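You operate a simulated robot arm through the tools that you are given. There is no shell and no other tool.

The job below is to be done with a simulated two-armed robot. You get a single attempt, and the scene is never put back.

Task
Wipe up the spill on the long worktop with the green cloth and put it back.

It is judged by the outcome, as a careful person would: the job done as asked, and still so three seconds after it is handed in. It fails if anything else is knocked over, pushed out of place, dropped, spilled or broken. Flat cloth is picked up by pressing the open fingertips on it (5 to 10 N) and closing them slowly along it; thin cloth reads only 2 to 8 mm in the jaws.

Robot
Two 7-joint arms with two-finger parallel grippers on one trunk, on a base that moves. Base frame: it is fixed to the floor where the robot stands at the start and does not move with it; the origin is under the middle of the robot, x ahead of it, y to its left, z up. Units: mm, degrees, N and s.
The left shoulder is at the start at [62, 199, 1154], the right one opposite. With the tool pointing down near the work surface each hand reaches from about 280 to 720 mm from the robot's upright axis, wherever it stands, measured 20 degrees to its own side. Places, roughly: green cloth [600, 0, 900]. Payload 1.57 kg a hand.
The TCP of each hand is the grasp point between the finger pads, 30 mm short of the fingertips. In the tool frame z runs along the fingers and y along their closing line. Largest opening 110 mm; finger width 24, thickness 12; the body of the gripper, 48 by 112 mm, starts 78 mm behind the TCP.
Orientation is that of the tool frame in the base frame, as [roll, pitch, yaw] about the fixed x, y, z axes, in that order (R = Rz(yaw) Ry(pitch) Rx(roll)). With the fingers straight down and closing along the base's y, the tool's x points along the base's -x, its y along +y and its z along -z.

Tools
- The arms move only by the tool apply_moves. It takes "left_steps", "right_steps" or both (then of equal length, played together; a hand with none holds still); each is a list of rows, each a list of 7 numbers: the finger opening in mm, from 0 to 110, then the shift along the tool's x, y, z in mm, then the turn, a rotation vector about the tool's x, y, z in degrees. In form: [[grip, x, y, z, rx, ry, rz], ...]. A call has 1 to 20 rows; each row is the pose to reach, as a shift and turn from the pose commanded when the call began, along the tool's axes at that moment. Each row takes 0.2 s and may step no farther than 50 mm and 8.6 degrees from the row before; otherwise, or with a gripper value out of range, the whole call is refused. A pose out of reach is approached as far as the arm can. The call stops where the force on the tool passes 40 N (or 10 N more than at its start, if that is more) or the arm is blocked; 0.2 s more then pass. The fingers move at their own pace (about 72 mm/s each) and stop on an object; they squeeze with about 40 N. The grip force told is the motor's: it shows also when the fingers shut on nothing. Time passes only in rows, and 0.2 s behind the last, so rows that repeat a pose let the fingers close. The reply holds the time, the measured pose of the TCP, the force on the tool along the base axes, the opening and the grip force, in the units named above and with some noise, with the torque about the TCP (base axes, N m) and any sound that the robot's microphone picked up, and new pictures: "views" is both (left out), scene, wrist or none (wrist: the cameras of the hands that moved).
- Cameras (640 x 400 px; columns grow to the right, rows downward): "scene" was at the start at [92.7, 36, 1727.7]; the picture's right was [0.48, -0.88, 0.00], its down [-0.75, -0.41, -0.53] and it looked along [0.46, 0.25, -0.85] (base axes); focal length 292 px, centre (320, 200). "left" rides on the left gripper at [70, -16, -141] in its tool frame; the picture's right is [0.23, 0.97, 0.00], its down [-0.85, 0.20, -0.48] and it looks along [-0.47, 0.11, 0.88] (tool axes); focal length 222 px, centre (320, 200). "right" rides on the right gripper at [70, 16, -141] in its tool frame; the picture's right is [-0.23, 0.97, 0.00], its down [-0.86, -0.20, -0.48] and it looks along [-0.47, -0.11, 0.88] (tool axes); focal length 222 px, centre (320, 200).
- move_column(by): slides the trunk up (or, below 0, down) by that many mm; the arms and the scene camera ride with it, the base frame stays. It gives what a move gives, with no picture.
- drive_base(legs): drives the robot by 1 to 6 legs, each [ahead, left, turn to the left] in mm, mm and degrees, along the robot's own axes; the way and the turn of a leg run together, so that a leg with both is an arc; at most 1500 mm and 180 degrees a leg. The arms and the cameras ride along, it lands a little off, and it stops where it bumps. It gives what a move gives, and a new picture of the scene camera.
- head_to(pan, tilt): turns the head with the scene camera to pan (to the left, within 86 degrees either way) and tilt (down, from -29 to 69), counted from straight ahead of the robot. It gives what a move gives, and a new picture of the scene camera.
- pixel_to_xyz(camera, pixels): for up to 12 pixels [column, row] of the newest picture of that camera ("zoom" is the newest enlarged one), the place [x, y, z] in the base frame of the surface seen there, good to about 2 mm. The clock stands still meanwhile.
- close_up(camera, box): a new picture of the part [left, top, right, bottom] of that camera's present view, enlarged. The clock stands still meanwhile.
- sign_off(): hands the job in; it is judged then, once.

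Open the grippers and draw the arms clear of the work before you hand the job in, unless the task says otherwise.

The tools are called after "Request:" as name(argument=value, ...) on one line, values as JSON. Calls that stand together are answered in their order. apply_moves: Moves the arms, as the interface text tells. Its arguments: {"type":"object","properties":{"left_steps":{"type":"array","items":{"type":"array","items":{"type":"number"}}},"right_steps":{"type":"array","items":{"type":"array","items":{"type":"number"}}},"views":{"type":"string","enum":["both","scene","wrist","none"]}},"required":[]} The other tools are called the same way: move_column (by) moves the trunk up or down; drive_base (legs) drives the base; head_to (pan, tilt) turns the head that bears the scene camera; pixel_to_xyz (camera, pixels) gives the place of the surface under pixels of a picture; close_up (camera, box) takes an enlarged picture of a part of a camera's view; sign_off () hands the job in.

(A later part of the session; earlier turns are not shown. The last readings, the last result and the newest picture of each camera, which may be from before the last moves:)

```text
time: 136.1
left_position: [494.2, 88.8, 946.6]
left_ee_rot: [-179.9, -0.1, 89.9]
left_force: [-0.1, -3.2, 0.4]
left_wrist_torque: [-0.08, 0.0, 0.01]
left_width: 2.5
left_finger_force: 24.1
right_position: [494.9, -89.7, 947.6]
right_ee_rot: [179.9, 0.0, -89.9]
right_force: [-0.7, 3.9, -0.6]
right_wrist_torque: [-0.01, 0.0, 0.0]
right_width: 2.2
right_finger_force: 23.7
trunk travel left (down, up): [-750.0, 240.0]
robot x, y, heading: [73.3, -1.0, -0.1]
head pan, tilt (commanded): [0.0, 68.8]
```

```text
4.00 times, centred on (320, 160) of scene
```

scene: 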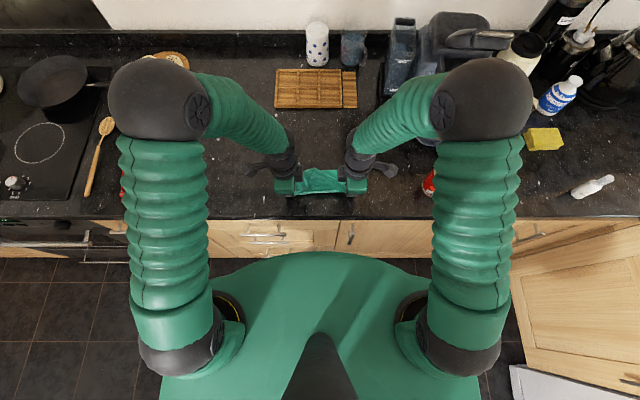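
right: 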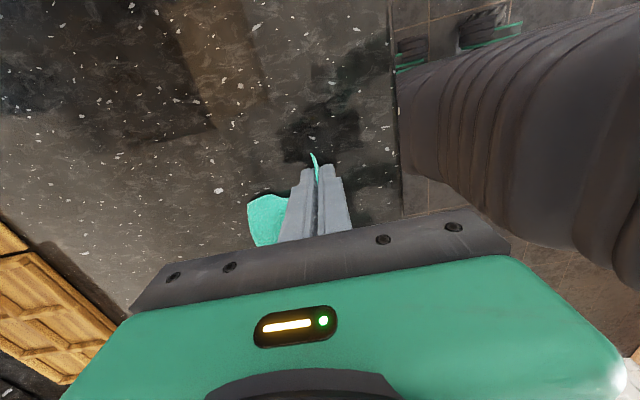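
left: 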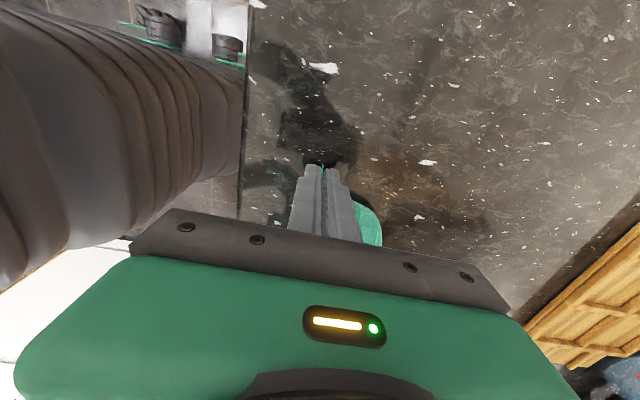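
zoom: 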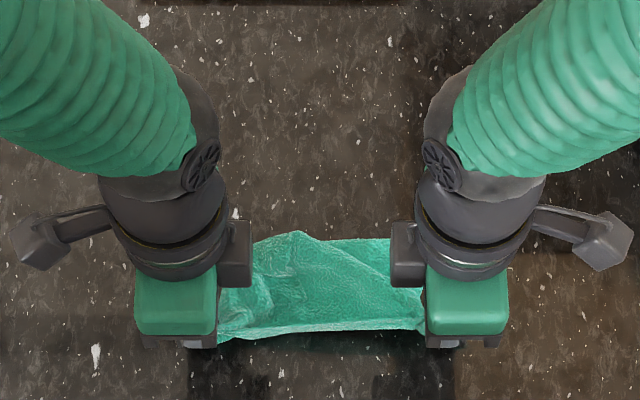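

The cloth now lies from the held edge at x≈490 to about x≈585, folded about in half, with a corner on top at zoom (300,232). I set it down, open both hands and draw them up and apart to look.

Request:
apply_moves(left_steps=[[0, 0, 0, 3, 0, 0, 0], [8, 0, 0, 3, 0, 0, 0], [20, 0, 0, 2, 0, 0, 0], [30, 0, 0, -10, 0, 0, 0], [30, 0, 0, -50, 0, 0, 0], [30, 20, 0, -90, 0, 0, 0], [30, 60, 0, -120, 0, 0, 0], [30, 100, 0, -150, 0, 0, 0], [30, 140, 0, -170, 0, 0, 0], [30, 180, 0, -180, 0, 0, 0]], right_steps=[[0, 0, 0, 3, 0, 0, 0], [8, 0, 0, 3, 0, 0, 0], [20, 0, 0, 2, 0, 0, 0], [30, 0, 0, -10, 0, 0, 0], [30, 0, 0, -50, 0, 0, 0], [30, 20, 0, -90, 0, 0, 0], [30, 60, 0, -120, 0, 0, 0], [30, 100, 0, -150, 0, 0, 0], [30, 140, 0, -170, 0, 0, 0], [30, 160, 0, -180, 0, 0, 0]], views="scene")

Request:
close_up(camera="scene", box=[264, 135, 376, 205])

```text
time: 138.3
left_position: [495.9, 270.1, 1130.0]
left_ee_rot: [-179.9, 0.1, 90.0]
left_force: [0.4, 1.0, -1.0]
left_wrist_torque: [-0.01, 0.0, -0.02]
left_width: 30.3
left_finger_force: 0.0
right_position: [494.1, -248.8, 1128.8]
right_ee_rot: [180.0, 0.1, -89.9]
right_force: [0.1, 0.2, 0.2]
right_wrist_torque: [0.01, 0.03, -0.03]
right_width: 30.0
right_finger_force: 0.1
trunk travel left (down, up): [-750.0, 240.0]
robot x, y, heading: [76.0, 1.4, 0.0]
head pan, tilt (commanded): [0.0, 68.8]
```

scene: 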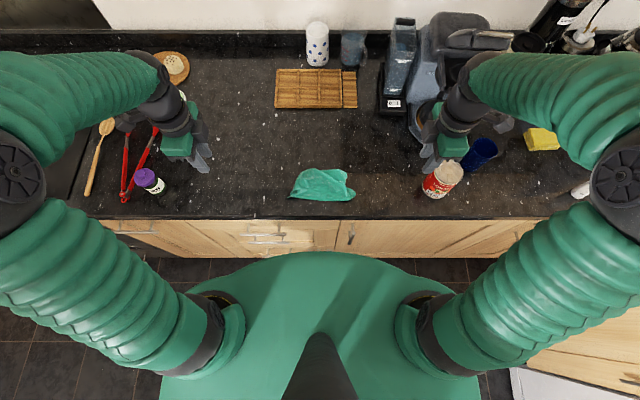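

```text
5.71 times, centred on (320, 170) of scene
```

zoom: 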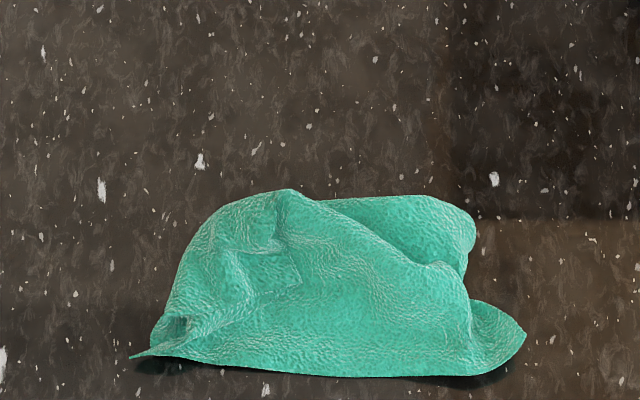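

The near edge B–E now lies straight from zoom (130,355) to (525,340); the rest is folded beyond it. I measure heights over the folds to see which layers are loose.

Request:
pixel_to_xyz(camera="zoom", pixels=[[132, 355], [523, 338], [300, 370], [200, 240], [290, 195], [370, 200], [440, 210], [470, 240], [430, 270], [330, 250], [250, 270], [400, 330]])

Request:
head_to(pan=0, tilt=60)

Request:
close_up(camera="right", box=[240, 0, 640, 250])

Request:
close_up(camera="left", box=[0, 0, 400, 250])

```text
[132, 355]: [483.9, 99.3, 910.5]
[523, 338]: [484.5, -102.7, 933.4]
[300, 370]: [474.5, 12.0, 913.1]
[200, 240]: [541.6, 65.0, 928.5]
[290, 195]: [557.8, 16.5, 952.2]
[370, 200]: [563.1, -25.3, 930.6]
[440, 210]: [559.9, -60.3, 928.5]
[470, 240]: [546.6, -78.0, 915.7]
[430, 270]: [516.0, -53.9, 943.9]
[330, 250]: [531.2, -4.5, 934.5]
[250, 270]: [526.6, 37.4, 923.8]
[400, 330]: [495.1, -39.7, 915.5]
```

```text
time: 139.0
left_position: [495.1, 268.9, 1129.4]
left_ee_rot: [-179.8, 0.0, 90.1]
left_force: [-0.1, -0.5, 1.1]
left_wrist_torque: [0.04, 0.0, -0.02]
left_width: 30.0
left_finger_force: 0.2
right_position: [495.6, -249.1, 1127.8]
right_ee_rot: [180.0, 0.0, -90.0]
right_force: [-0.5, -0.1, 0.3]
right_wrist_torque: [0.0, -0.02, 0.01]
right_width: 30.1
right_finger_force: 0.0
trunk travel left (down, up): [-750.0, 240.0]
robot x, y, heading: [77.0, -1.0, -0.2]
head pan, tilt (commanded): [0.0, 60.0]
```

scene: 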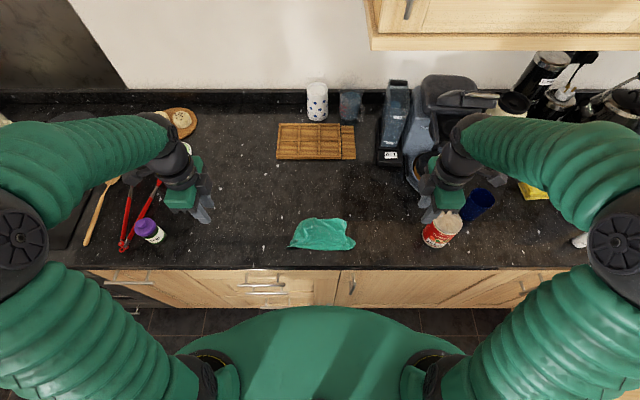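

```text
1.60 times, centred on (440, 125) of right
```

zoom: 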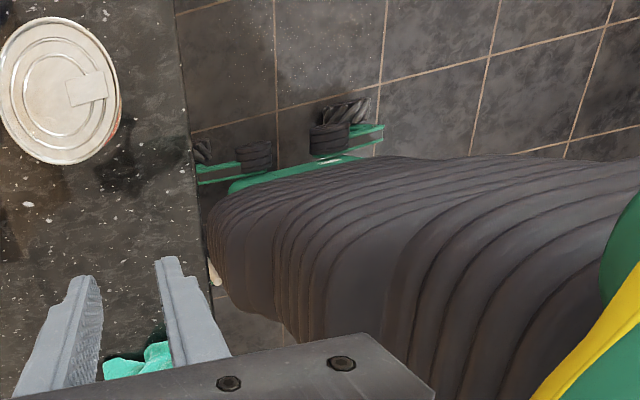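

```text
1.60 times, centred on (200, 125) of left
```

zoom: 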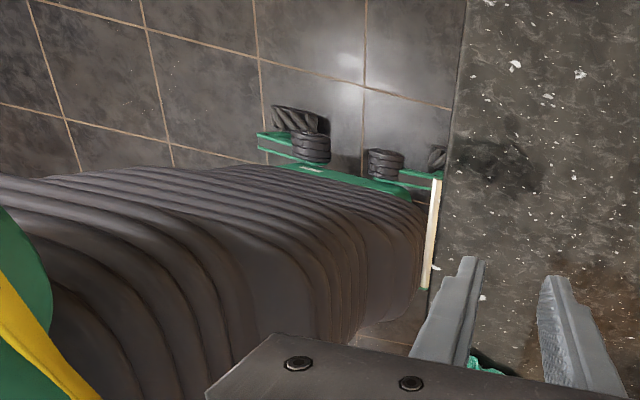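

The fold stands up like a tent (z≈952 at x≈558). I enlarge the new, flatter head view of it.

Request:
close_up(camera="scene", box=[276, 205, 372, 265])

```text
6.67 times, centred on (324, 235) of scene
```

zoom: 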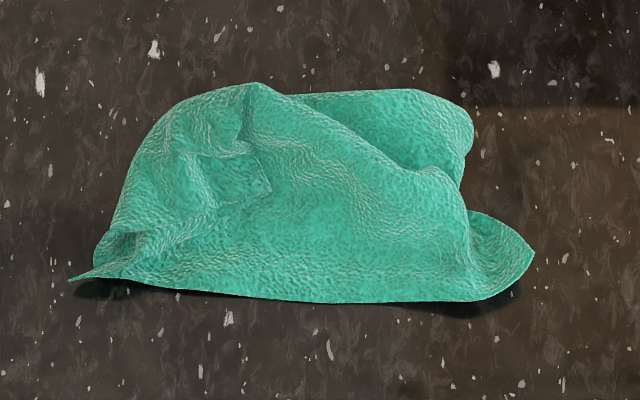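

A corner P of the cloth shows on top at zoom (270,190), and the near edge lies straight. I will take that near edge again from above near both ends, with the fingers closing along the edge so it can hang squarely; I bring both hands over [496, ±75], turning them back.

Request:
apply_moves(left_steps=[[40, -16, 0, 0, 0, 0, -7.5], [40, -32, 0, 0, 0, 0, -15], [40, -48, 0, 0, 0, 0, -22.5], [40, -64, 0, 10, 0, 0, -30], [40, -80, 0, 25, 0, 0, -37.5], [40, -96, 0, 40, 0, 0, -45], [40, -112, 0, 55, 0, 0, -52.5], [40, -128, 0, 70, 0, 0, -60], [40, -144, 0, 85, 0, 0, -67.5], [40, -160, 0, 100, 0, 0, -75], [40, -178, 0, 115, 0, 0, -82.5], [40, -195, 1, 130, 0, 0, -90]], right_steps=[[40, -14, 0, 0, 0, 0, 7.5], [40, -28, 0, 0, 0, 0, 15], [40, -42, 0, 0, 0, 0, 22.5], [40, -56, 0, 10, 0, 0, 30], [40, -70, 0, 25, 0, 0, 37.5], [40, -84, 0, 40, 0, 0, 45], [40, -98, 0, 55, 0, 0, 52.5], [40, -112, 0, 70, 0, 0, 60], [40, -128, 0, 85, 0, 0, 67.5], [40, -144, 0, 100, 0, 0, 75], [40, -160, 0, 115, 0, 0, 82.5], [40, -174, -1, 130, 0, 0, 90]], views="both")

Request:
close_up(camera="scene", box=[260, 190, 388, 270])

Request:
close_up(camera="left", box=[160, 80, 400, 230])

Request:
close_up(camera="right", box=[240, 80, 480, 230])

```text
time: 141.6
left_position: [496.1, 74.5, 997.4]
left_ee_rot: [-179.9, -0.1, -179.8]
left_force: [-0.7, 0.2, -0.4]
left_wrist_torque: [-0.01, 0.06, 0.01]
left_width: 39.9
left_finger_force: 0.2
right_position: [496.2, -75.3, 997.6]
right_ee_rot: [180.0, 0.0, 179.9]
right_force: [0.4, -1.1, 0.5]
right_wrist_torque: [-0.01, 0.01, 0.01]
right_width: 39.9
right_finger_force: 0.1
trunk travel left (down, up): [-750.0, 240.0]
robot x, y, heading: [74.9, -0.6, 0.1]
head pan, tilt (commanded): [0.0, 60.0]
```

scene: 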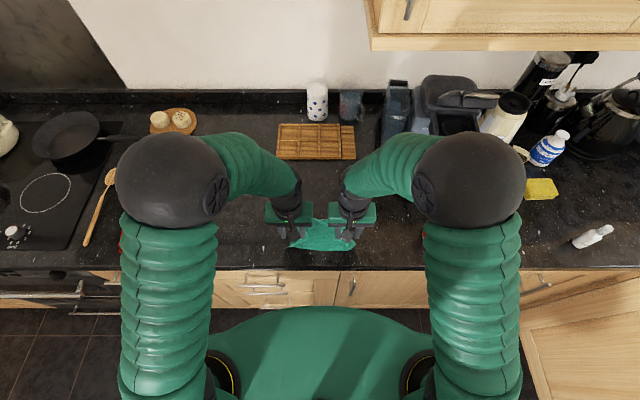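
right: 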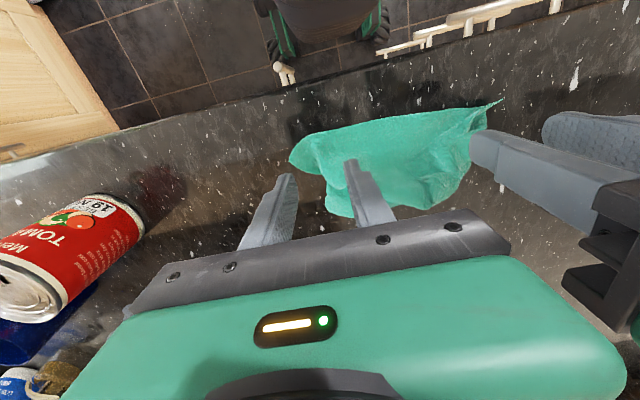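
left: 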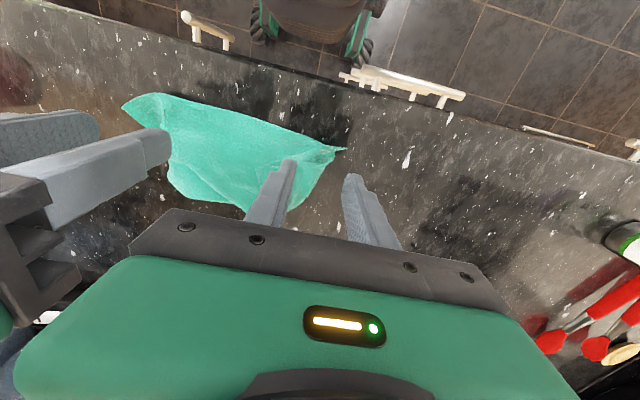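

```text
5.00 times, centred on (324, 230) of scene
```

zoom: 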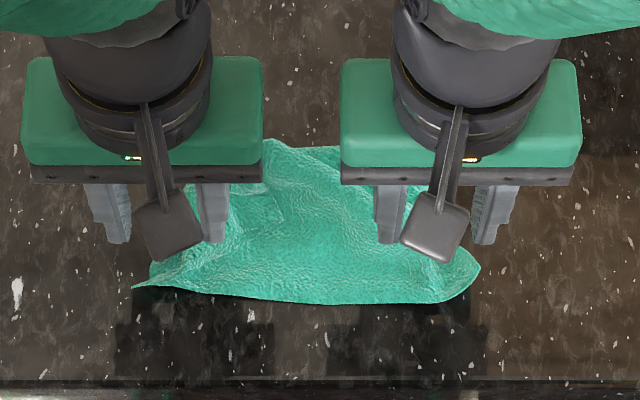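

```text
2.67 times, centred on (280, 155) of left
```

zoom: 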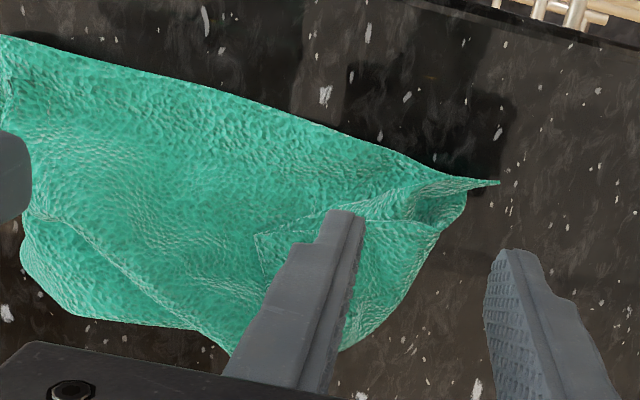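

```text
2.67 times, centred on (360, 155) of right
```

zoom: 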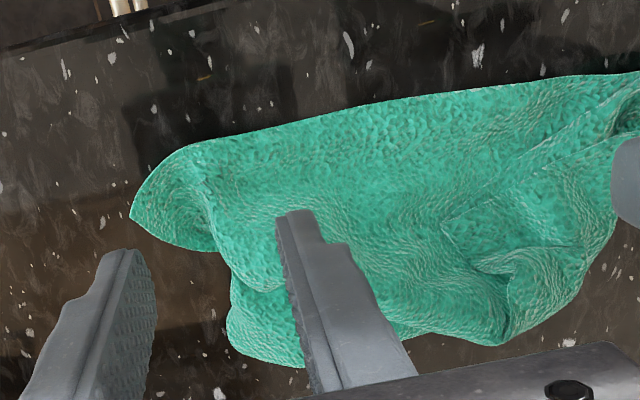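

Corner P's flap clearly lies on top, its tip at right zoom (445,225). I measure it and the neighbouring features from this view.

Request:
pixel_to_xyz(camera="zoom", pixels=[[448, 226], [480, 250], [520, 230], [560, 180], [600, 140], [510, 290], [560, 290], [420, 330], [300, 350], [240, 300], [350, 150], [135, 210]])

Request:
pixel_to_xyz(camera="left", pixels=[[257, 168], [270, 180], [300, 200], [310, 165], [245, 205], [190, 205], [175, 180], [230, 140]])

```text
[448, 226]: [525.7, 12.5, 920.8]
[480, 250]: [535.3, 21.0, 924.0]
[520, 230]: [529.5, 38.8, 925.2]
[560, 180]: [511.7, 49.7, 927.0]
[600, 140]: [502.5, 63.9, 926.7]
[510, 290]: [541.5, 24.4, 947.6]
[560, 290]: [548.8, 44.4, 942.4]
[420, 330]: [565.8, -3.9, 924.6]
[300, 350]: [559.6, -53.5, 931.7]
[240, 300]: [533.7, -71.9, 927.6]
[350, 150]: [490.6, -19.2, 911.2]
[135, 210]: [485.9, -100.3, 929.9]
```

```text
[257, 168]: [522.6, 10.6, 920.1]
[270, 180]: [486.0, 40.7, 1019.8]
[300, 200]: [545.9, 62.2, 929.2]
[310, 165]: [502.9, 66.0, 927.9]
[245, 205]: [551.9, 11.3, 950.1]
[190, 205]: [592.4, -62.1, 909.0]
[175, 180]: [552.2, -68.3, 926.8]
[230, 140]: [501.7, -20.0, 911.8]
```

P's flap is folded over the top at the left, but the near strip is a single layer for y below about 45. I take the near edge with both hands at [490, 35] and [490, −65], fingers closing along the edge, first going down to just above it.

Request:
apply_moves(left_steps=[[30, 3, -20, 0, 0, 0, 0], [30, 6, -39.5, 10, 0, 0, 0], [30, 6, -39.5, 30, 0, 0, 0], [30, 6, -39.5, 45, 0, 0, 0], [30, 6, -39.5, 50, 0, 0, 0]], right_steps=[[30, 3, 5, 0, 0, 0, 0], [30, 6, 10, 10, 0, 0, 0], [30, 6, 10, 30, 0, 0, 0], [30, 6, 10, 45, 0, 0, 0], [30, 6, 10, 50, 0, 0, 0]], views="both")

Request:
close_up(camera="left", box=[160, 100, 400, 250])

Request:
close_up(camera="right", box=[240, 100, 480, 250])

```text
time: 142.3
left_position: [490.7, 40.1, 985.1]
left_ee_rot: [179.4, -0.4, -179.6]
left_force: [-0.1, 2.6, -0.3]
left_wrist_torque: [-0.23, -0.07, -0.05]
left_width: 30.2
left_finger_force: 0.1
right_position: [489.2, -73.0, 984.9]
right_ee_rot: [-179.5, -0.2, 179.5]
right_force: [-0.4, -1.8, 0.2]
right_wrist_torque: [0.31, 0.07, 0.03]
right_width: 29.9
right_finger_force: 0.0
trunk travel left (down, up): [-750.0, 240.0]
robot x, y, heading: [77.2, 2.5, 0.0]
head pan, tilt (commanded): [0.0, 60.0]
stopped in row 3 (right hand): the force on the tool passed its limit at 46 N (the readings are from after the stop); the commanded pose is now the measured one
```

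scene: 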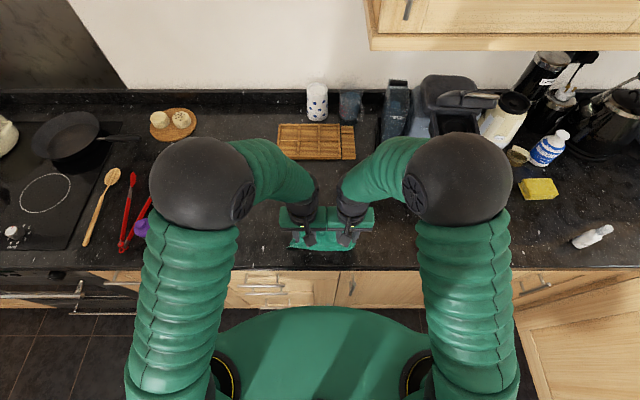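
right: 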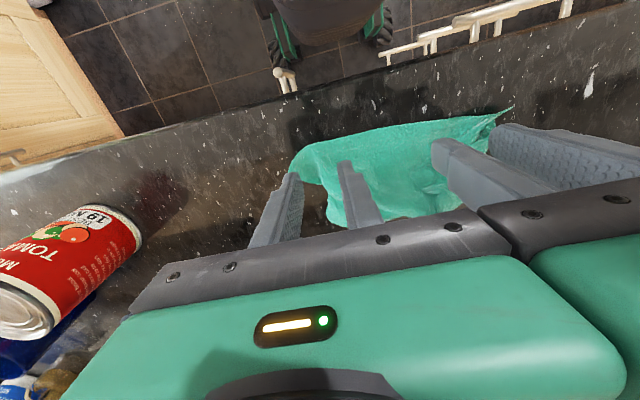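
left: 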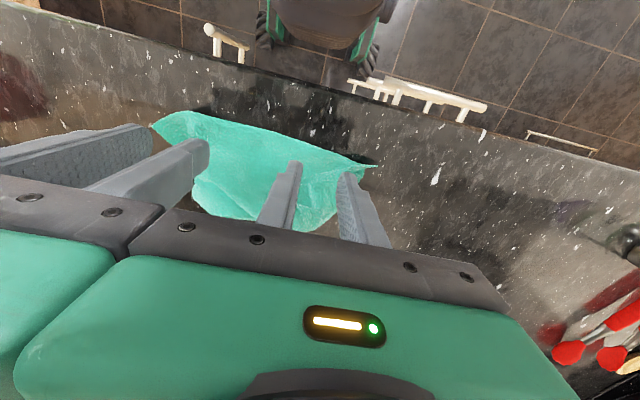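

```text
2.67 times, centred on (280, 175) of left
```

zoom: 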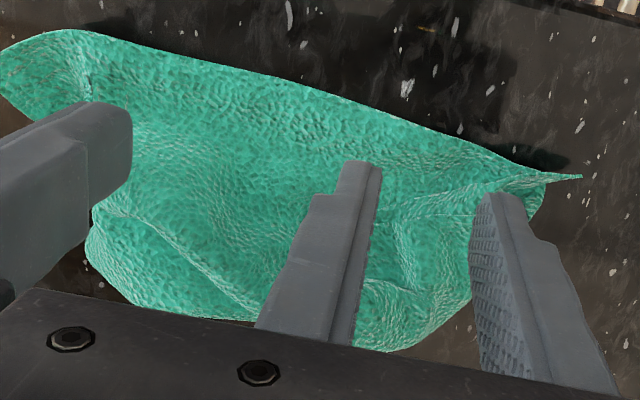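

```text
2.67 times, centred on (360, 175) of right
```

zoom: 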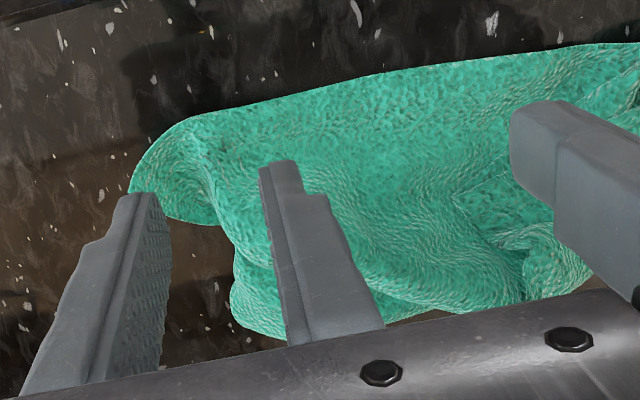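

The two gripper bodies touched each other (they need more than 112 mm spacing); nothing else was hit. I separate them to y = +57 and −62 and go down again.

Request:
apply_moves(left_steps=[[26, 2, 9, 0, 0, 0, 0], [26, 4, 17, 0, 0, 0, 0], [26, 4, 17, 0, 0, 0, 0], [26, 4, 17, 10, 0, 0, 0], [26, 4, 17, 22, 0, 0, 0], [26, 4, 17, 33, 0, 0, 0], [26, 4, 17, 38, 0, 0, 0]], right_steps=[[30, 0, 0, 0, 0, 0, 0], [30, 0, 0, 0, 0, 0, 0], [30, 1, 11, 0, 0, 0, 0], [30, 1, 11, 10, 0, 0, 0], [30, 1, 11, 22, 0, 0, 0], [30, 1, 11, 33, 0, 0, 0], [30, 1, 11, 38, 0, 0, 0]], views="wrist")

Request:
close_up(camera="left", box=[160, 100, 400, 250])

Request:
close_up(camera="right", box=[240, 100, 480, 250])

```text
time: 143.9
left_position: [485.4, 59.0, 949.2]
left_ee_rot: [179.4, -0.1, -179.7]
left_force: [-0.1, 0.8, 0.5]
left_wrist_torque: [0.01, 0.01, -0.02]
left_width: 25.8
left_finger_force: 0.1
right_position: [488.9, -61.9, 947.7]
right_ee_rot: [-179.5, -0.2, 179.6]
right_force: [0.8, 0.0, 0.0]
right_wrist_torque: [0.03, 0.0, 0.01]
right_width: 30.0
right_finger_force: 0.0
trunk travel left (down, up): [-750.0, 240.0]
robot x, y, heading: [74.8, -1.5, 0.3]
head pan, tilt (commanded): [0.0, 60.0]
```

right: 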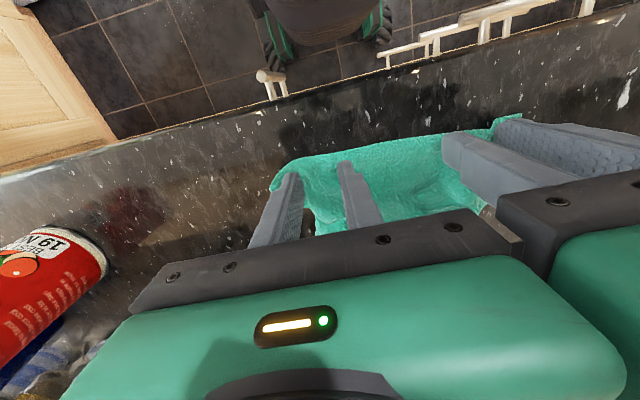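
left: 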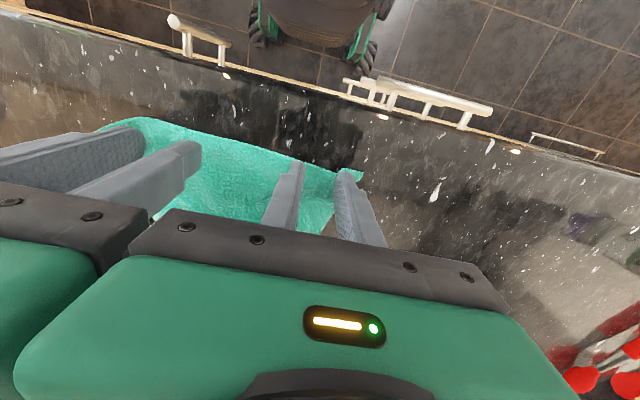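

```text
2.67 times, centred on (280, 175) of left
```

zoom: 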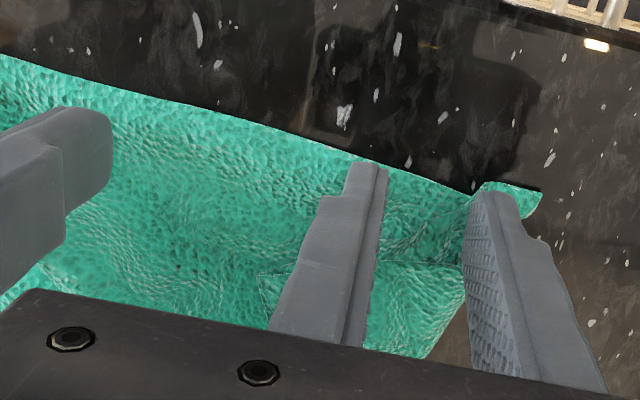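

```text
2.67 times, centred on (360, 175) of right
```

zoom: 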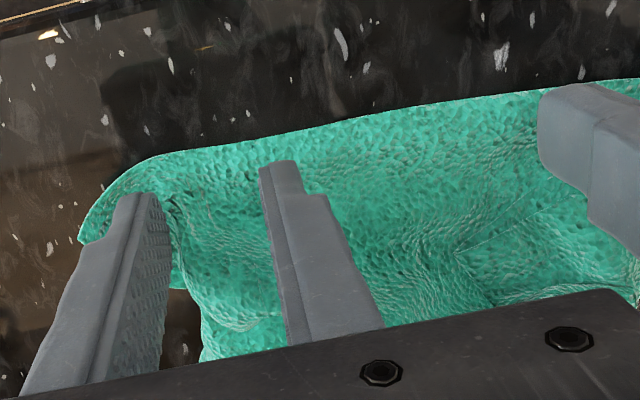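

Both pairs of fingers straddle the near edge. I press down in small steps to 5–10 N each.

Request:
apply_moves(left_steps=[[26, 0, 0, 3, 0, 0, 0], [26, 0, 0, 5, 0, 0, 0], [26, 0, 0, 7, 0, 0, 0]], right_steps=[[30, 0, 0, 3, 0, 0, 0], [30, 0, 0, 5, 0, 0, 0], [30, 0, 0, 5.8, 0, 0, 0]], views="none")

```text
time: 144.7
left_position: [485.3, 58.9, 941.9]
left_ee_rot: [179.5, -0.1, -179.6]
left_force: [1.0, 0.1, 14.6]
left_wrist_torque: [0.21, -0.04, 0.0]
left_width: 26.3
left_finger_force: 0.1
right_position: [487.6, -61.6, 942.5]
right_ee_rot: [-179.4, 0.0, 179.6]
right_force: [0.5, -0.1, 0.3]
right_wrist_torque: [0.03, 0.04, 0.0]
right_width: 30.0
right_finger_force: 0.0
trunk travel left (down, up): [-750.0, 240.0]
robot x, y, heading: [78.7, 0.9, 0.1]
head pan, tilt (commanded): [0.0, 60.0]
```

Left presses 15 N, right has just no contact. I adjust both by about a millimetre and check.

Request:
apply_moves(left_steps=[[26, 0, 0, -0.3, 0, 0, 0], [26, 0, 0, -0.5, 0, 0, 0]], right_steps=[[30, 0, 0, 0.8, 0, 0, 0], [30, 0, 0, 1.2, 0, 0, 0]], views="none")

```text
time: 145.3
left_position: [484.0, 60.1, 942.4]
left_ee_rot: [179.6, -0.1, -179.7]
left_force: [2.5, -0.5, 10.2]
left_wrist_torque: [0.15, -0.08, -0.02]
left_width: 25.6
left_finger_force: 0.2
right_position: [487.7, -62.3, 941.2]
right_ee_rot: [-179.5, 0.0, 179.6]
right_force: [-1.0, 0.0, 10.4]
right_wrist_torque: [0.18, 0.1, 0.03]
right_width: 30.3
right_finger_force: 0.0
trunk travel left (down, up): [-750.0, 240.0]
robot x, y, heading: [75.0, -0.3, 0.0]
head pan, tilt (commanded): [0.0, 60.0]
```

Both press with about 10 N now. I close both hands slowly together.

Request:
apply_moves(left_steps=[[24, 0, 0, 0, 0, 0, 0], [22, 0, 0, 0, 0, 0, 0], [20, 0, 0, 0, 0, 0, 0], [18, 0, 0, 0, 0, 0, 0], [16, 0, 0, 0, 0, 0, 0], [14, 0, 0, 0, 0, 0, 0], [12, 0, 0, 0.2, 0, 0, 0], [10, 0, 0, 0.2, 0, 0, 0], [8, 0, 0, 0.2, 0, 0, 0], [6, 0, 0, 0.2, 0, 0, 0], [4, 0, 0, 0.2, 0, 0, 0], [2, 0, 0, 0.2, 0, 0, 0], [0, 0, 0, 0.2, 0, 0, 0], [0, 0, 0, 0, 0, 0, 0], [0, 0, 0, 0, 0, 0, 0]], right_steps=[[28, 0, 0, 0, 0, 0, 0], [25, 0, 0, 0, 0, 0, 0], [23, 0, 0, 0, 0, 0, 0], [20, 0, 0, 0, 0, 0, 0], [18, 0, 0, 0, 0, 0, 0], [15, 0, 0, 0, 0, 0, 0], [13, 0, 0, 0.2, 0, 0, 0], [10, 0, 0, 0.2, 0, 0, 0], [8, 0, 0, 0.2, 0, 0, 0], [6, 0, 0, 0.2, 0, 0, 0], [4, 0, 0, 0.2, 0, 0, 0], [2, 0, 0, 0.2, 0, 0, 0], [0, 0, 0, 0.2, 0, 0, 0], [0, 0, 0, 0, 0, 0, 0], [0, 0, 0, 0, 0, 0, 0]], views="wrist")

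Request:
close_up(camera="left", box=[160, 100, 400, 250])

Request:
close_up(camera="right", box=[240, 100, 480, 250])

```text
time: 148.5
left_position: [483.3, 59.1, 943.7]
left_ee_rot: [179.6, -0.1, -179.6]
left_force: [-1.2, 0.5, 14.6]
left_wrist_torque: [0.02, -0.04, -0.01]
left_width: 2.7
left_finger_force: 24.1
right_position: [485.7, -62.1, 940.0]
right_ee_rot: [-179.5, 0.0, 179.6]
right_force: [1.1, 2.7, 15.1]
right_wrist_torque: [0.1, 0.08, -0.01]
right_width: 2.7
right_finger_force: 24.4
trunk travel left (down, up): [-750.0, 240.0]
robot x, y, heading: [73.2, -1.8, 0.2]
head pan, tilt (commanded): [0.0, 60.0]
```

right: 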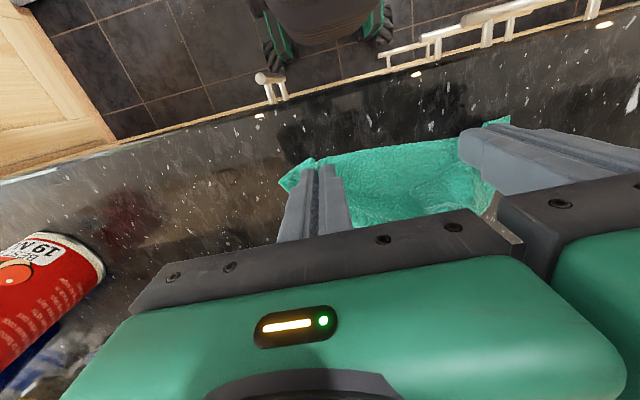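
left: 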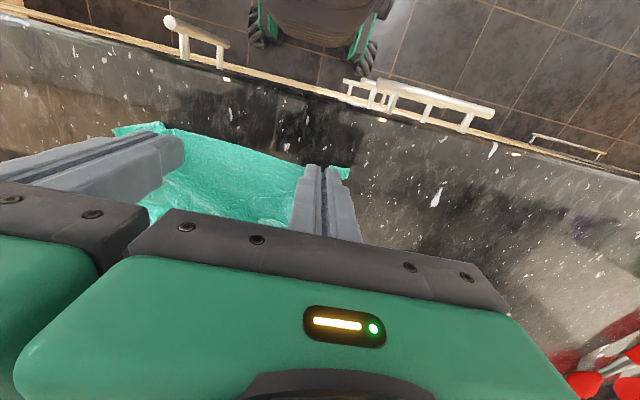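

```text
2.67 times, centred on (280, 175) of left
```

zoom: 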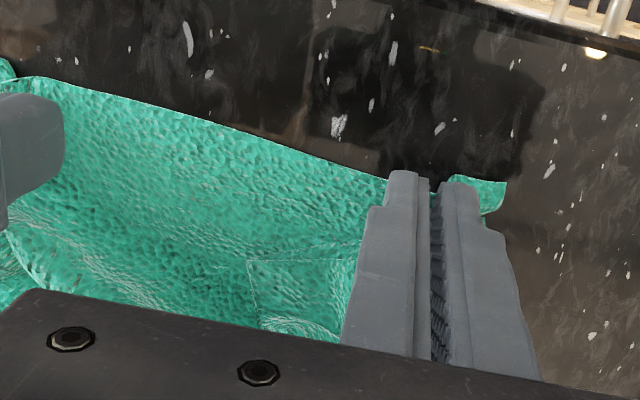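

```text
2.67 times, centred on (360, 175) of right
```

zoom: 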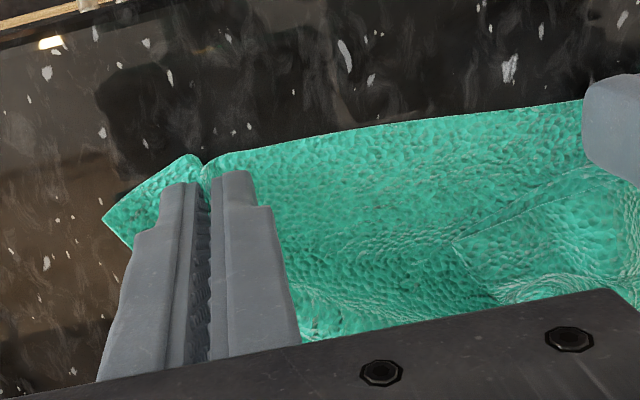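

Both hands read 2.7 mm, so the near edge is held at two points 121 mm apart. I lift it straight up into a curtain, moving slightly away from the robot, and look.

Request:
apply_moves(left_steps=[[0, 0, 0, -20, 0, 0, 0], [0, -10, 0, -45, 0, 0, 0], [0, -20, 0, -75, 0, 0, 0], [0, -30, 0, -105, 0, 0, 0], [0, -45, 0, -135, 0, 0, 0], [0, -60, 0, -165, 0, 0, 0], [0, -75, 0, -195, 0, 0, 0], [0, -90, 0, -225, 0, 0, 0], [0, -105, 0, -255, 0, 0, 0], [0, -120, 0, -285, 0, 0, 0], [0, -120, 0, -285, 0, 0, 0]], right_steps=[[0, 0, 0, -20, 0, 0, 0], [0, -10, 0, -45, 0, 0, 0], [0, -20, 0, -75, 0, 0, 0], [0, -30, 0, -105, 0, 0, 0], [0, -45, 0, -135, 0, 0, 0], [0, -60, 0, -165, 0, 0, 0], [0, -75, 0, -195, 0, 0, 0], [0, -90, 0, -225, 0, 0, 0], [0, -105, 0, -255, 0, 0, 0], [0, -120, 0, -285, 0, 0, 0], [0, -120, 0, -285, 0, 0, 0]], views="both")

Request:
close_up(camera="scene", box=[240, 110, 400, 210])

```text
time: 150.9
left_position: [604.4, 58.3, 1227.2]
left_ee_rot: [179.5, -0.2, -179.5]
left_force: [-0.3, 0.0, -0.6]
left_wrist_torque: [-0.01, 0.03, 0.02]
left_width: 2.3
left_finger_force: 23.7
right_position: [607.9, -61.2, 1225.4]
right_ee_rot: [-179.6, -0.1, 179.6]
right_force: [-0.4, 0.0, 0.5]
right_wrist_torque: [-0.01, 0.01, 0.02]
right_width: 3.0
right_finger_force: 24.4
trunk travel left (down, up): [-750.0, 240.0]
robot x, y, heading: [72.7, 0.7, 0.0]
head pan, tilt (commanded): [0.0, 60.0]
```

scene: 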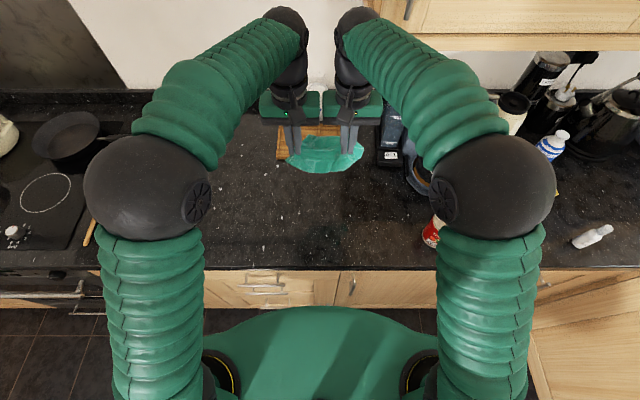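
right: 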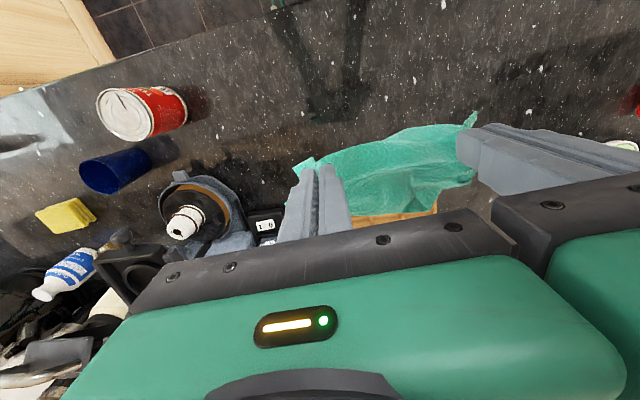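
left: 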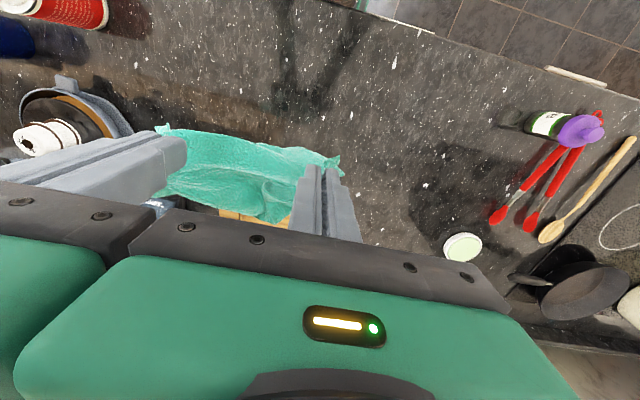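

```text
4.00 times, centred on (320, 160) of scene
```

zoom: 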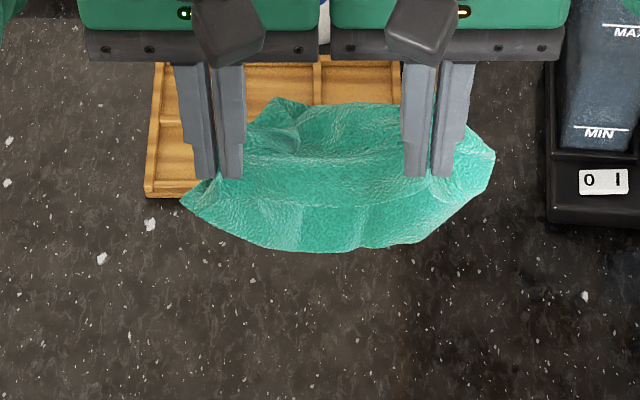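

The edge hangs from the two hands with the rest on the far side. I shake it a few times to let the folds drop open, then look again.

Request:
apply_moves(left_steps=[[0, 30, 0, -10, 0, 0, 0], [0, 0, 0, 30, 0, 0, 0], [0, 30, 0, -15, 0, 0, 0], [0, -10, 0, 30, 0, 0, 0], [0, 30, 0, -15, 0, 0, 0], [0, -10, 0, 30, 0, 0, 0], [0, 30, 0, -15, 0, 0, 0], [0, -10, 0, 30, 0, 0, 0], [0, 20, 0, -10, 0, 0, 0], [0, 20, 0, -10, 0, 0, 0], [0, 20, 0, -10, 0, 0, 0]], right_steps=[[0, 30, 0, -10, 0, 0, 0], [0, 0, 0, 30, 0, 0, 0], [0, 30, 0, -15, 0, 0, 0], [0, -10, 0, 30, 0, 0, 0], [0, 30, 0, -15, 0, 0, 0], [0, -10, 0, 30, 0, 0, 0], [0, 30, 0, -15, 0, 0, 0], [0, -10, 0, 30, 0, 0, 0], [0, 20, 0, -10, 0, 0, 0], [0, 20, 0, -10, 0, 0, 0], [0, 20, 0, -10, 0, 0, 0]], views="both")

Request:
close_up(camera="scene", box=[240, 110, 400, 210])

Request:
close_up(camera="left", box=[120, 90, 400, 265])

Request:
close_up(camera="right", box=[240, 90, 520, 265])

```text
refused: row 3 steps farther than a row can; nothing moved
```

```text
4.00 times, centred on (320, 160) of scene
```

zoom: 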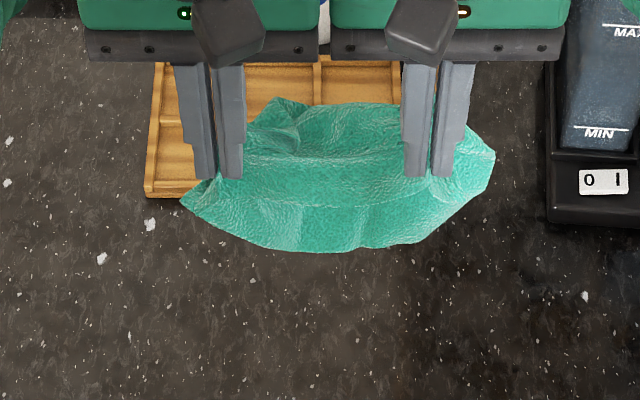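

```text
2.29 times, centred on (260, 178) of left
```

zoom: 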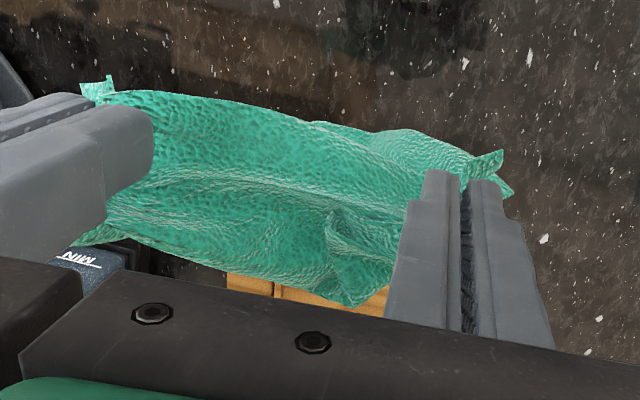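

```text
2.29 times, centred on (380, 178) of right
```

zoom: 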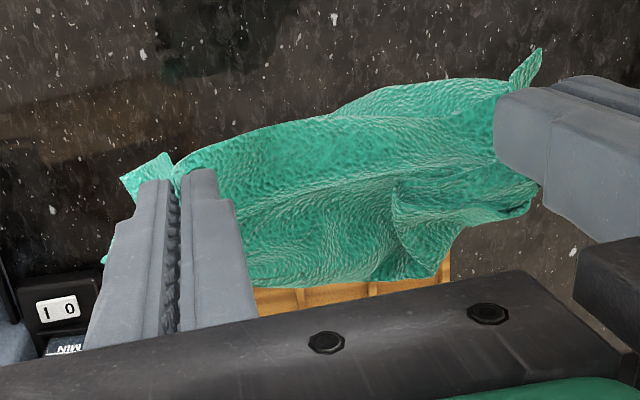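

The shake was refused for step size. I repeat it with smaller steps.

Request:
apply_moves(left_steps=[[0, 20, 0, -10, 0, 0, 0], [0, 10, 0, 30, 0, 0, 0], [0, 20, 0, -15, 0, 0, 0], [0, 5, 0, 30, 0, 0, 0], [0, 20, 0, -15, 0, 0, 0], [0, 5, 0, 30, 0, 0, 0], [0, 20, 0, -15, 0, 0, 0], [0, 5, 0, 30, 0, 0, 0], [0, 20, 0, -15, 0, 0, 0], [0, -20, 0, -10, 0, 0, 0], [0, 20, 0, -10, 0, 0, 0], [0, -20, 0, -10, 0, 0, 0], [0, 20, 0, -10, 0, 0, 0], [0, 20, 0, -10, 0, 0, 0], [0, 20, 0, -10, 0, 0, 0]], right_steps=[[0, 20, 0, -10, 0, 0, 0], [0, 10, 0, 30, 0, 0, 0], [0, 20, 0, -15, 0, 0, 0], [0, 5, 0, 30, 0, 0, 0], [0, 20, 0, -15, 0, 0, 0], [0, 5, 0, 30, 0, 0, 0], [0, 20, 0, -15, 0, 0, 0], [0, 5, 0, 30, 0, 0, 0], [0, 20, 0, -15, 0, 0, 0], [0, -20, 0, -10, 0, 0, 0], [0, 20, 0, -10, 0, 0, 0], [0, -20, 0, -10, 0, 0, 0], [0, 20, 0, -10, 0, 0, 0], [0, 20, 0, -10, 0, 0, 0], [0, 20, 0, -10, 0, 0, 0]], views="scene")

Request:
close_up(camera="scene", box=[240, 110, 400, 210])

Request:
close_up(camera="left", box=[120, 90, 400, 265])

Request:
close_up(camera="right", box=[240, 90, 520, 265])

```text
time: 154.1
left_position: [588.5, 57.1, 1234.3]
left_ee_rot: [179.5, -0.3, -179.5]
left_force: [0.8, -0.6, -0.4]
left_wrist_torque: [0.01, 0.02, -0.01]
left_width: 2.3
left_finger_force: 23.5
right_position: [591.7, -60.5, 1233.5]
right_ee_rot: [-179.5, -0.4, 179.6]
right_force: [-0.1, -0.4, 0.7]
right_wrist_torque: [0.0, 0.01, 0.04]
right_width: 2.6
right_finger_force: 23.6
trunk travel left (down, up): [-750.0, 240.0]
robot x, y, heading: [74.0, -2.2, 0.0]
head pan, tilt (commanded): [0.0, 60.0]
```

scene: 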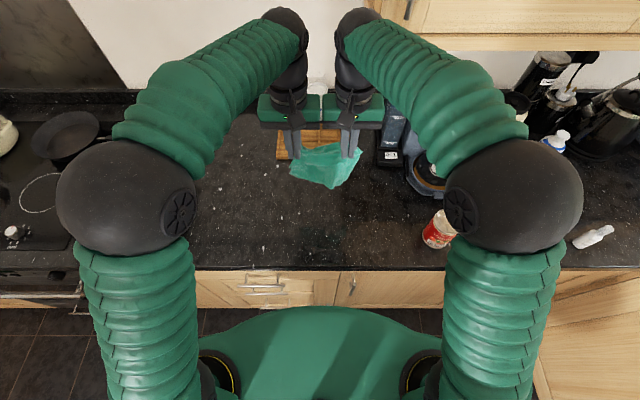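

```text
4.00 times, centred on (320, 160) of scene
```

zoom: 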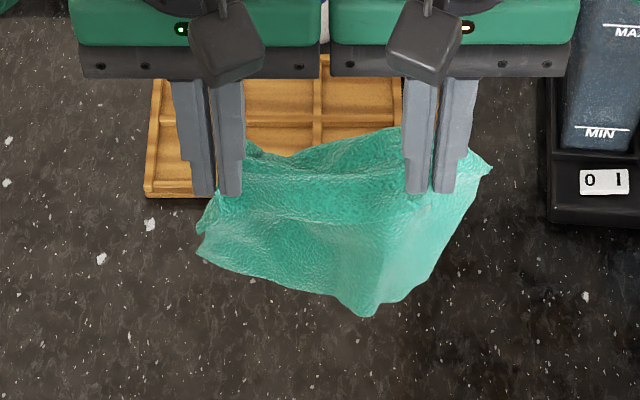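

```text
2.29 times, centred on (260, 178) of left
```

zoom: 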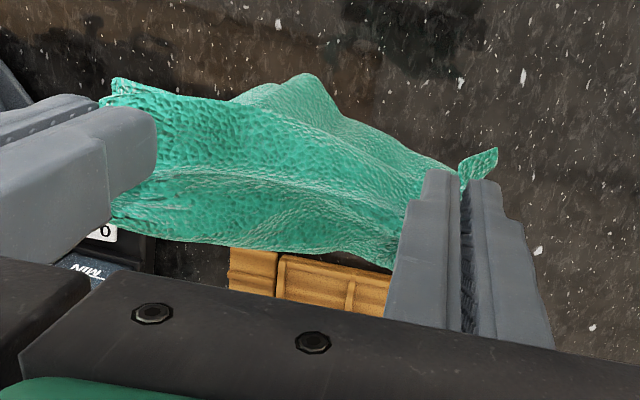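

```text
2.29 times, centred on (380, 178) of right
```

zoom: 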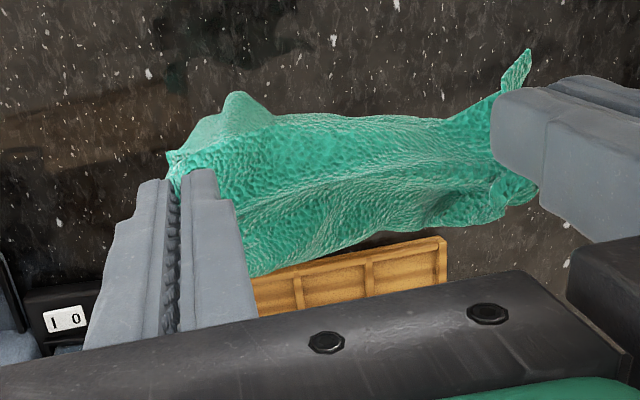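

The shaking is opening the cloth: P's flap is gone from the top and the sheet hangs lower. I shake some more.

Request:
apply_moves(left_steps=[[0, 0, 0, 40, 0, 0, 0], [0, 0, 0, -5, 0, 0, 0], [0, 0, 0, 40, 0, 0, 0], [0, 0, 0, -5, 0, 0, 0], [0, 0, 0, 40, 0, 0, 0], [0, 0, 0, -5, 0, 0, 0], [0, 0, 0, 40, 0, 0, 0], [0, 0, 0, -5, 0, 0, 0], [0, 35, 0, 20, 0, 0, 0], [0, -10, 0, 0, 0, 0, 0], [0, 35, 0, 0, 0, 0, 0], [0, -10, 0, 0, 0, 0, 0], [0, 35, 0, 0, 0, 0, 0], [0, -10, 0, 0, 0, 0, 0], [0, 0, 0, 0, 0, 0, 0], [0, 0, 0, 0, 0, 0, 0], [0, 0, 0, 0, 0, 0, 0]], right_steps=[[0, 0, 0, 40, 0, 0, 0], [0, 0, 0, -5, 0, 0, 0], [0, 0, 0, 40, 0, 0, 0], [0, 0, 0, -5, 0, 0, 0], [0, 0, 0, 40, 0, 0, 0], [0, 0, 0, -5, 0, 0, 0], [0, 0, 0, 40, 0, 0, 0], [0, 0, 0, -5, 0, 0, 0], [0, 35, 0, 20, 0, 0, 0], [0, -10, 0, 0, 0, 0, 0], [0, 35, 0, 0, 0, 0, 0], [0, -10, 0, 0, 0, 0, 0], [0, 35, 0, 0, 0, 0, 0], [0, -10, 0, 0, 0, 0, 0], [0, 0, 0, 0, 0, 0, 0], [0, 0, 0, 0, 0, 0, 0], [0, 0, 0, 0, 0, 0, 0]], views="scene")

Request:
close_up(camera="scene", box=[240, 110, 400, 210])

Request:
pixel_to_xyz(camera="zoom", pixels=[[360, 300], [300, 280], [210, 250], [400, 280], [440, 230], [320, 200], [320, 150], [480, 170], [390, 135]])

Request:
close_up(camera="left", box=[120, 60, 400, 235])

Request:
close_up(camera="right", box=[240, 60, 520, 235])

```text
time: 157.7
left_position: [587.1, 57.4, 1234.6]
left_ee_rot: [179.5, -0.3, -179.7]
left_force: [0.5, 0.3, -0.5]
left_wrist_torque: [0.0, 0.02, -0.03]
left_width: 2.3
left_finger_force: 23.9
right_position: [590.0, -59.2, 1234.5]
right_ee_rot: [-179.5, -0.2, 179.6]
right_force: [0.3, 0.2, 0.3]
right_wrist_torque: [0.01, -0.02, 0.0]
right_width: 2.7
right_finger_force: 24.4
trunk travel left (down, up): [-750.0, 240.0]
robot x, y, heading: [69.9, -3.9, 0.2]
head pan, tilt (commanded): [0.0, 60.0]
```

scene: 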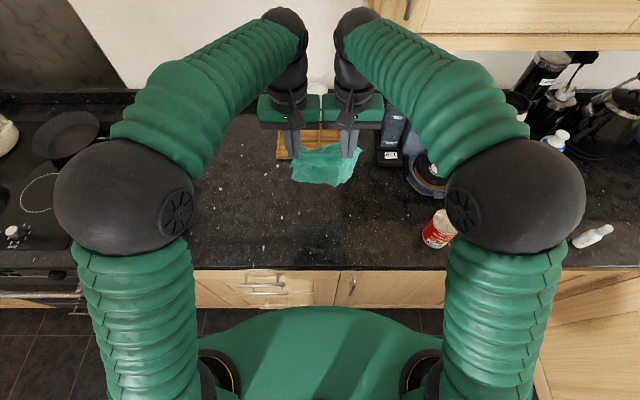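

```text
4.00 times, centred on (320, 160) of scene
```

zoom: 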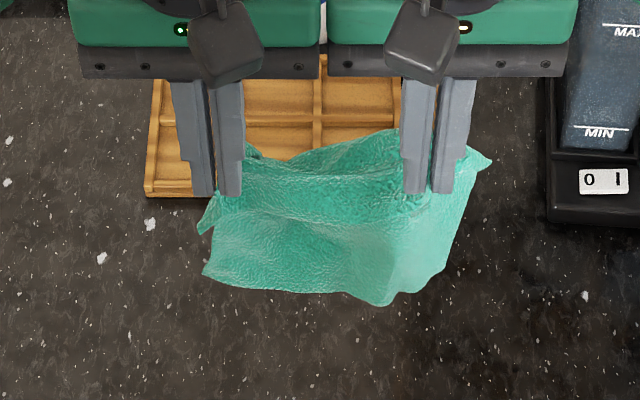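

```text
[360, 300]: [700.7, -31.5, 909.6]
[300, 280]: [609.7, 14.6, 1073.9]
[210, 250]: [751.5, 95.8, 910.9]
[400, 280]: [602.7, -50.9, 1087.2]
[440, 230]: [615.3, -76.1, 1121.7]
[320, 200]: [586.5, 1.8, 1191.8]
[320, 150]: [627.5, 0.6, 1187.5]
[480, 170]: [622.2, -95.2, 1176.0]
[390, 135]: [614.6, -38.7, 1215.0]
```

```text
2.29 times, centred on (260, 148) of left
```

zoom: 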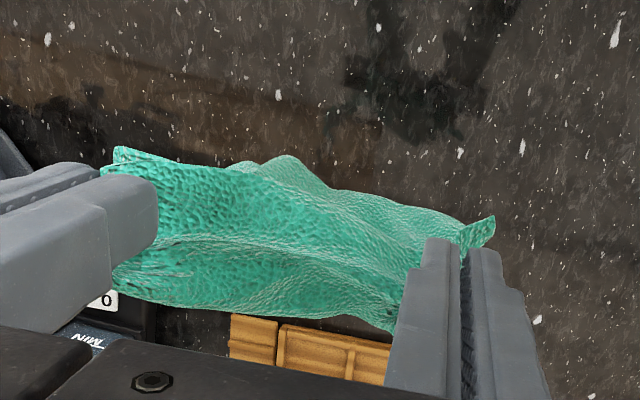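

```text
2.29 times, centred on (380, 148) of right
```

zoom: 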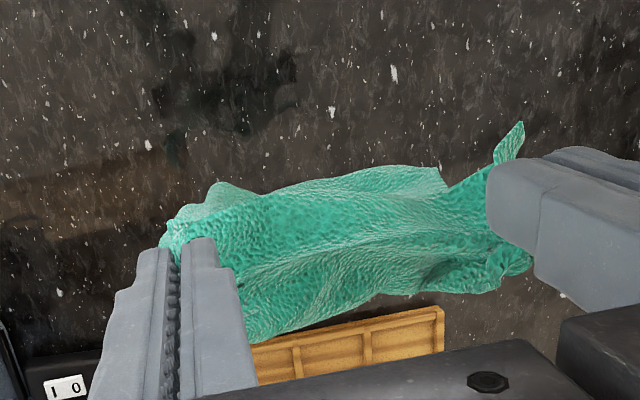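

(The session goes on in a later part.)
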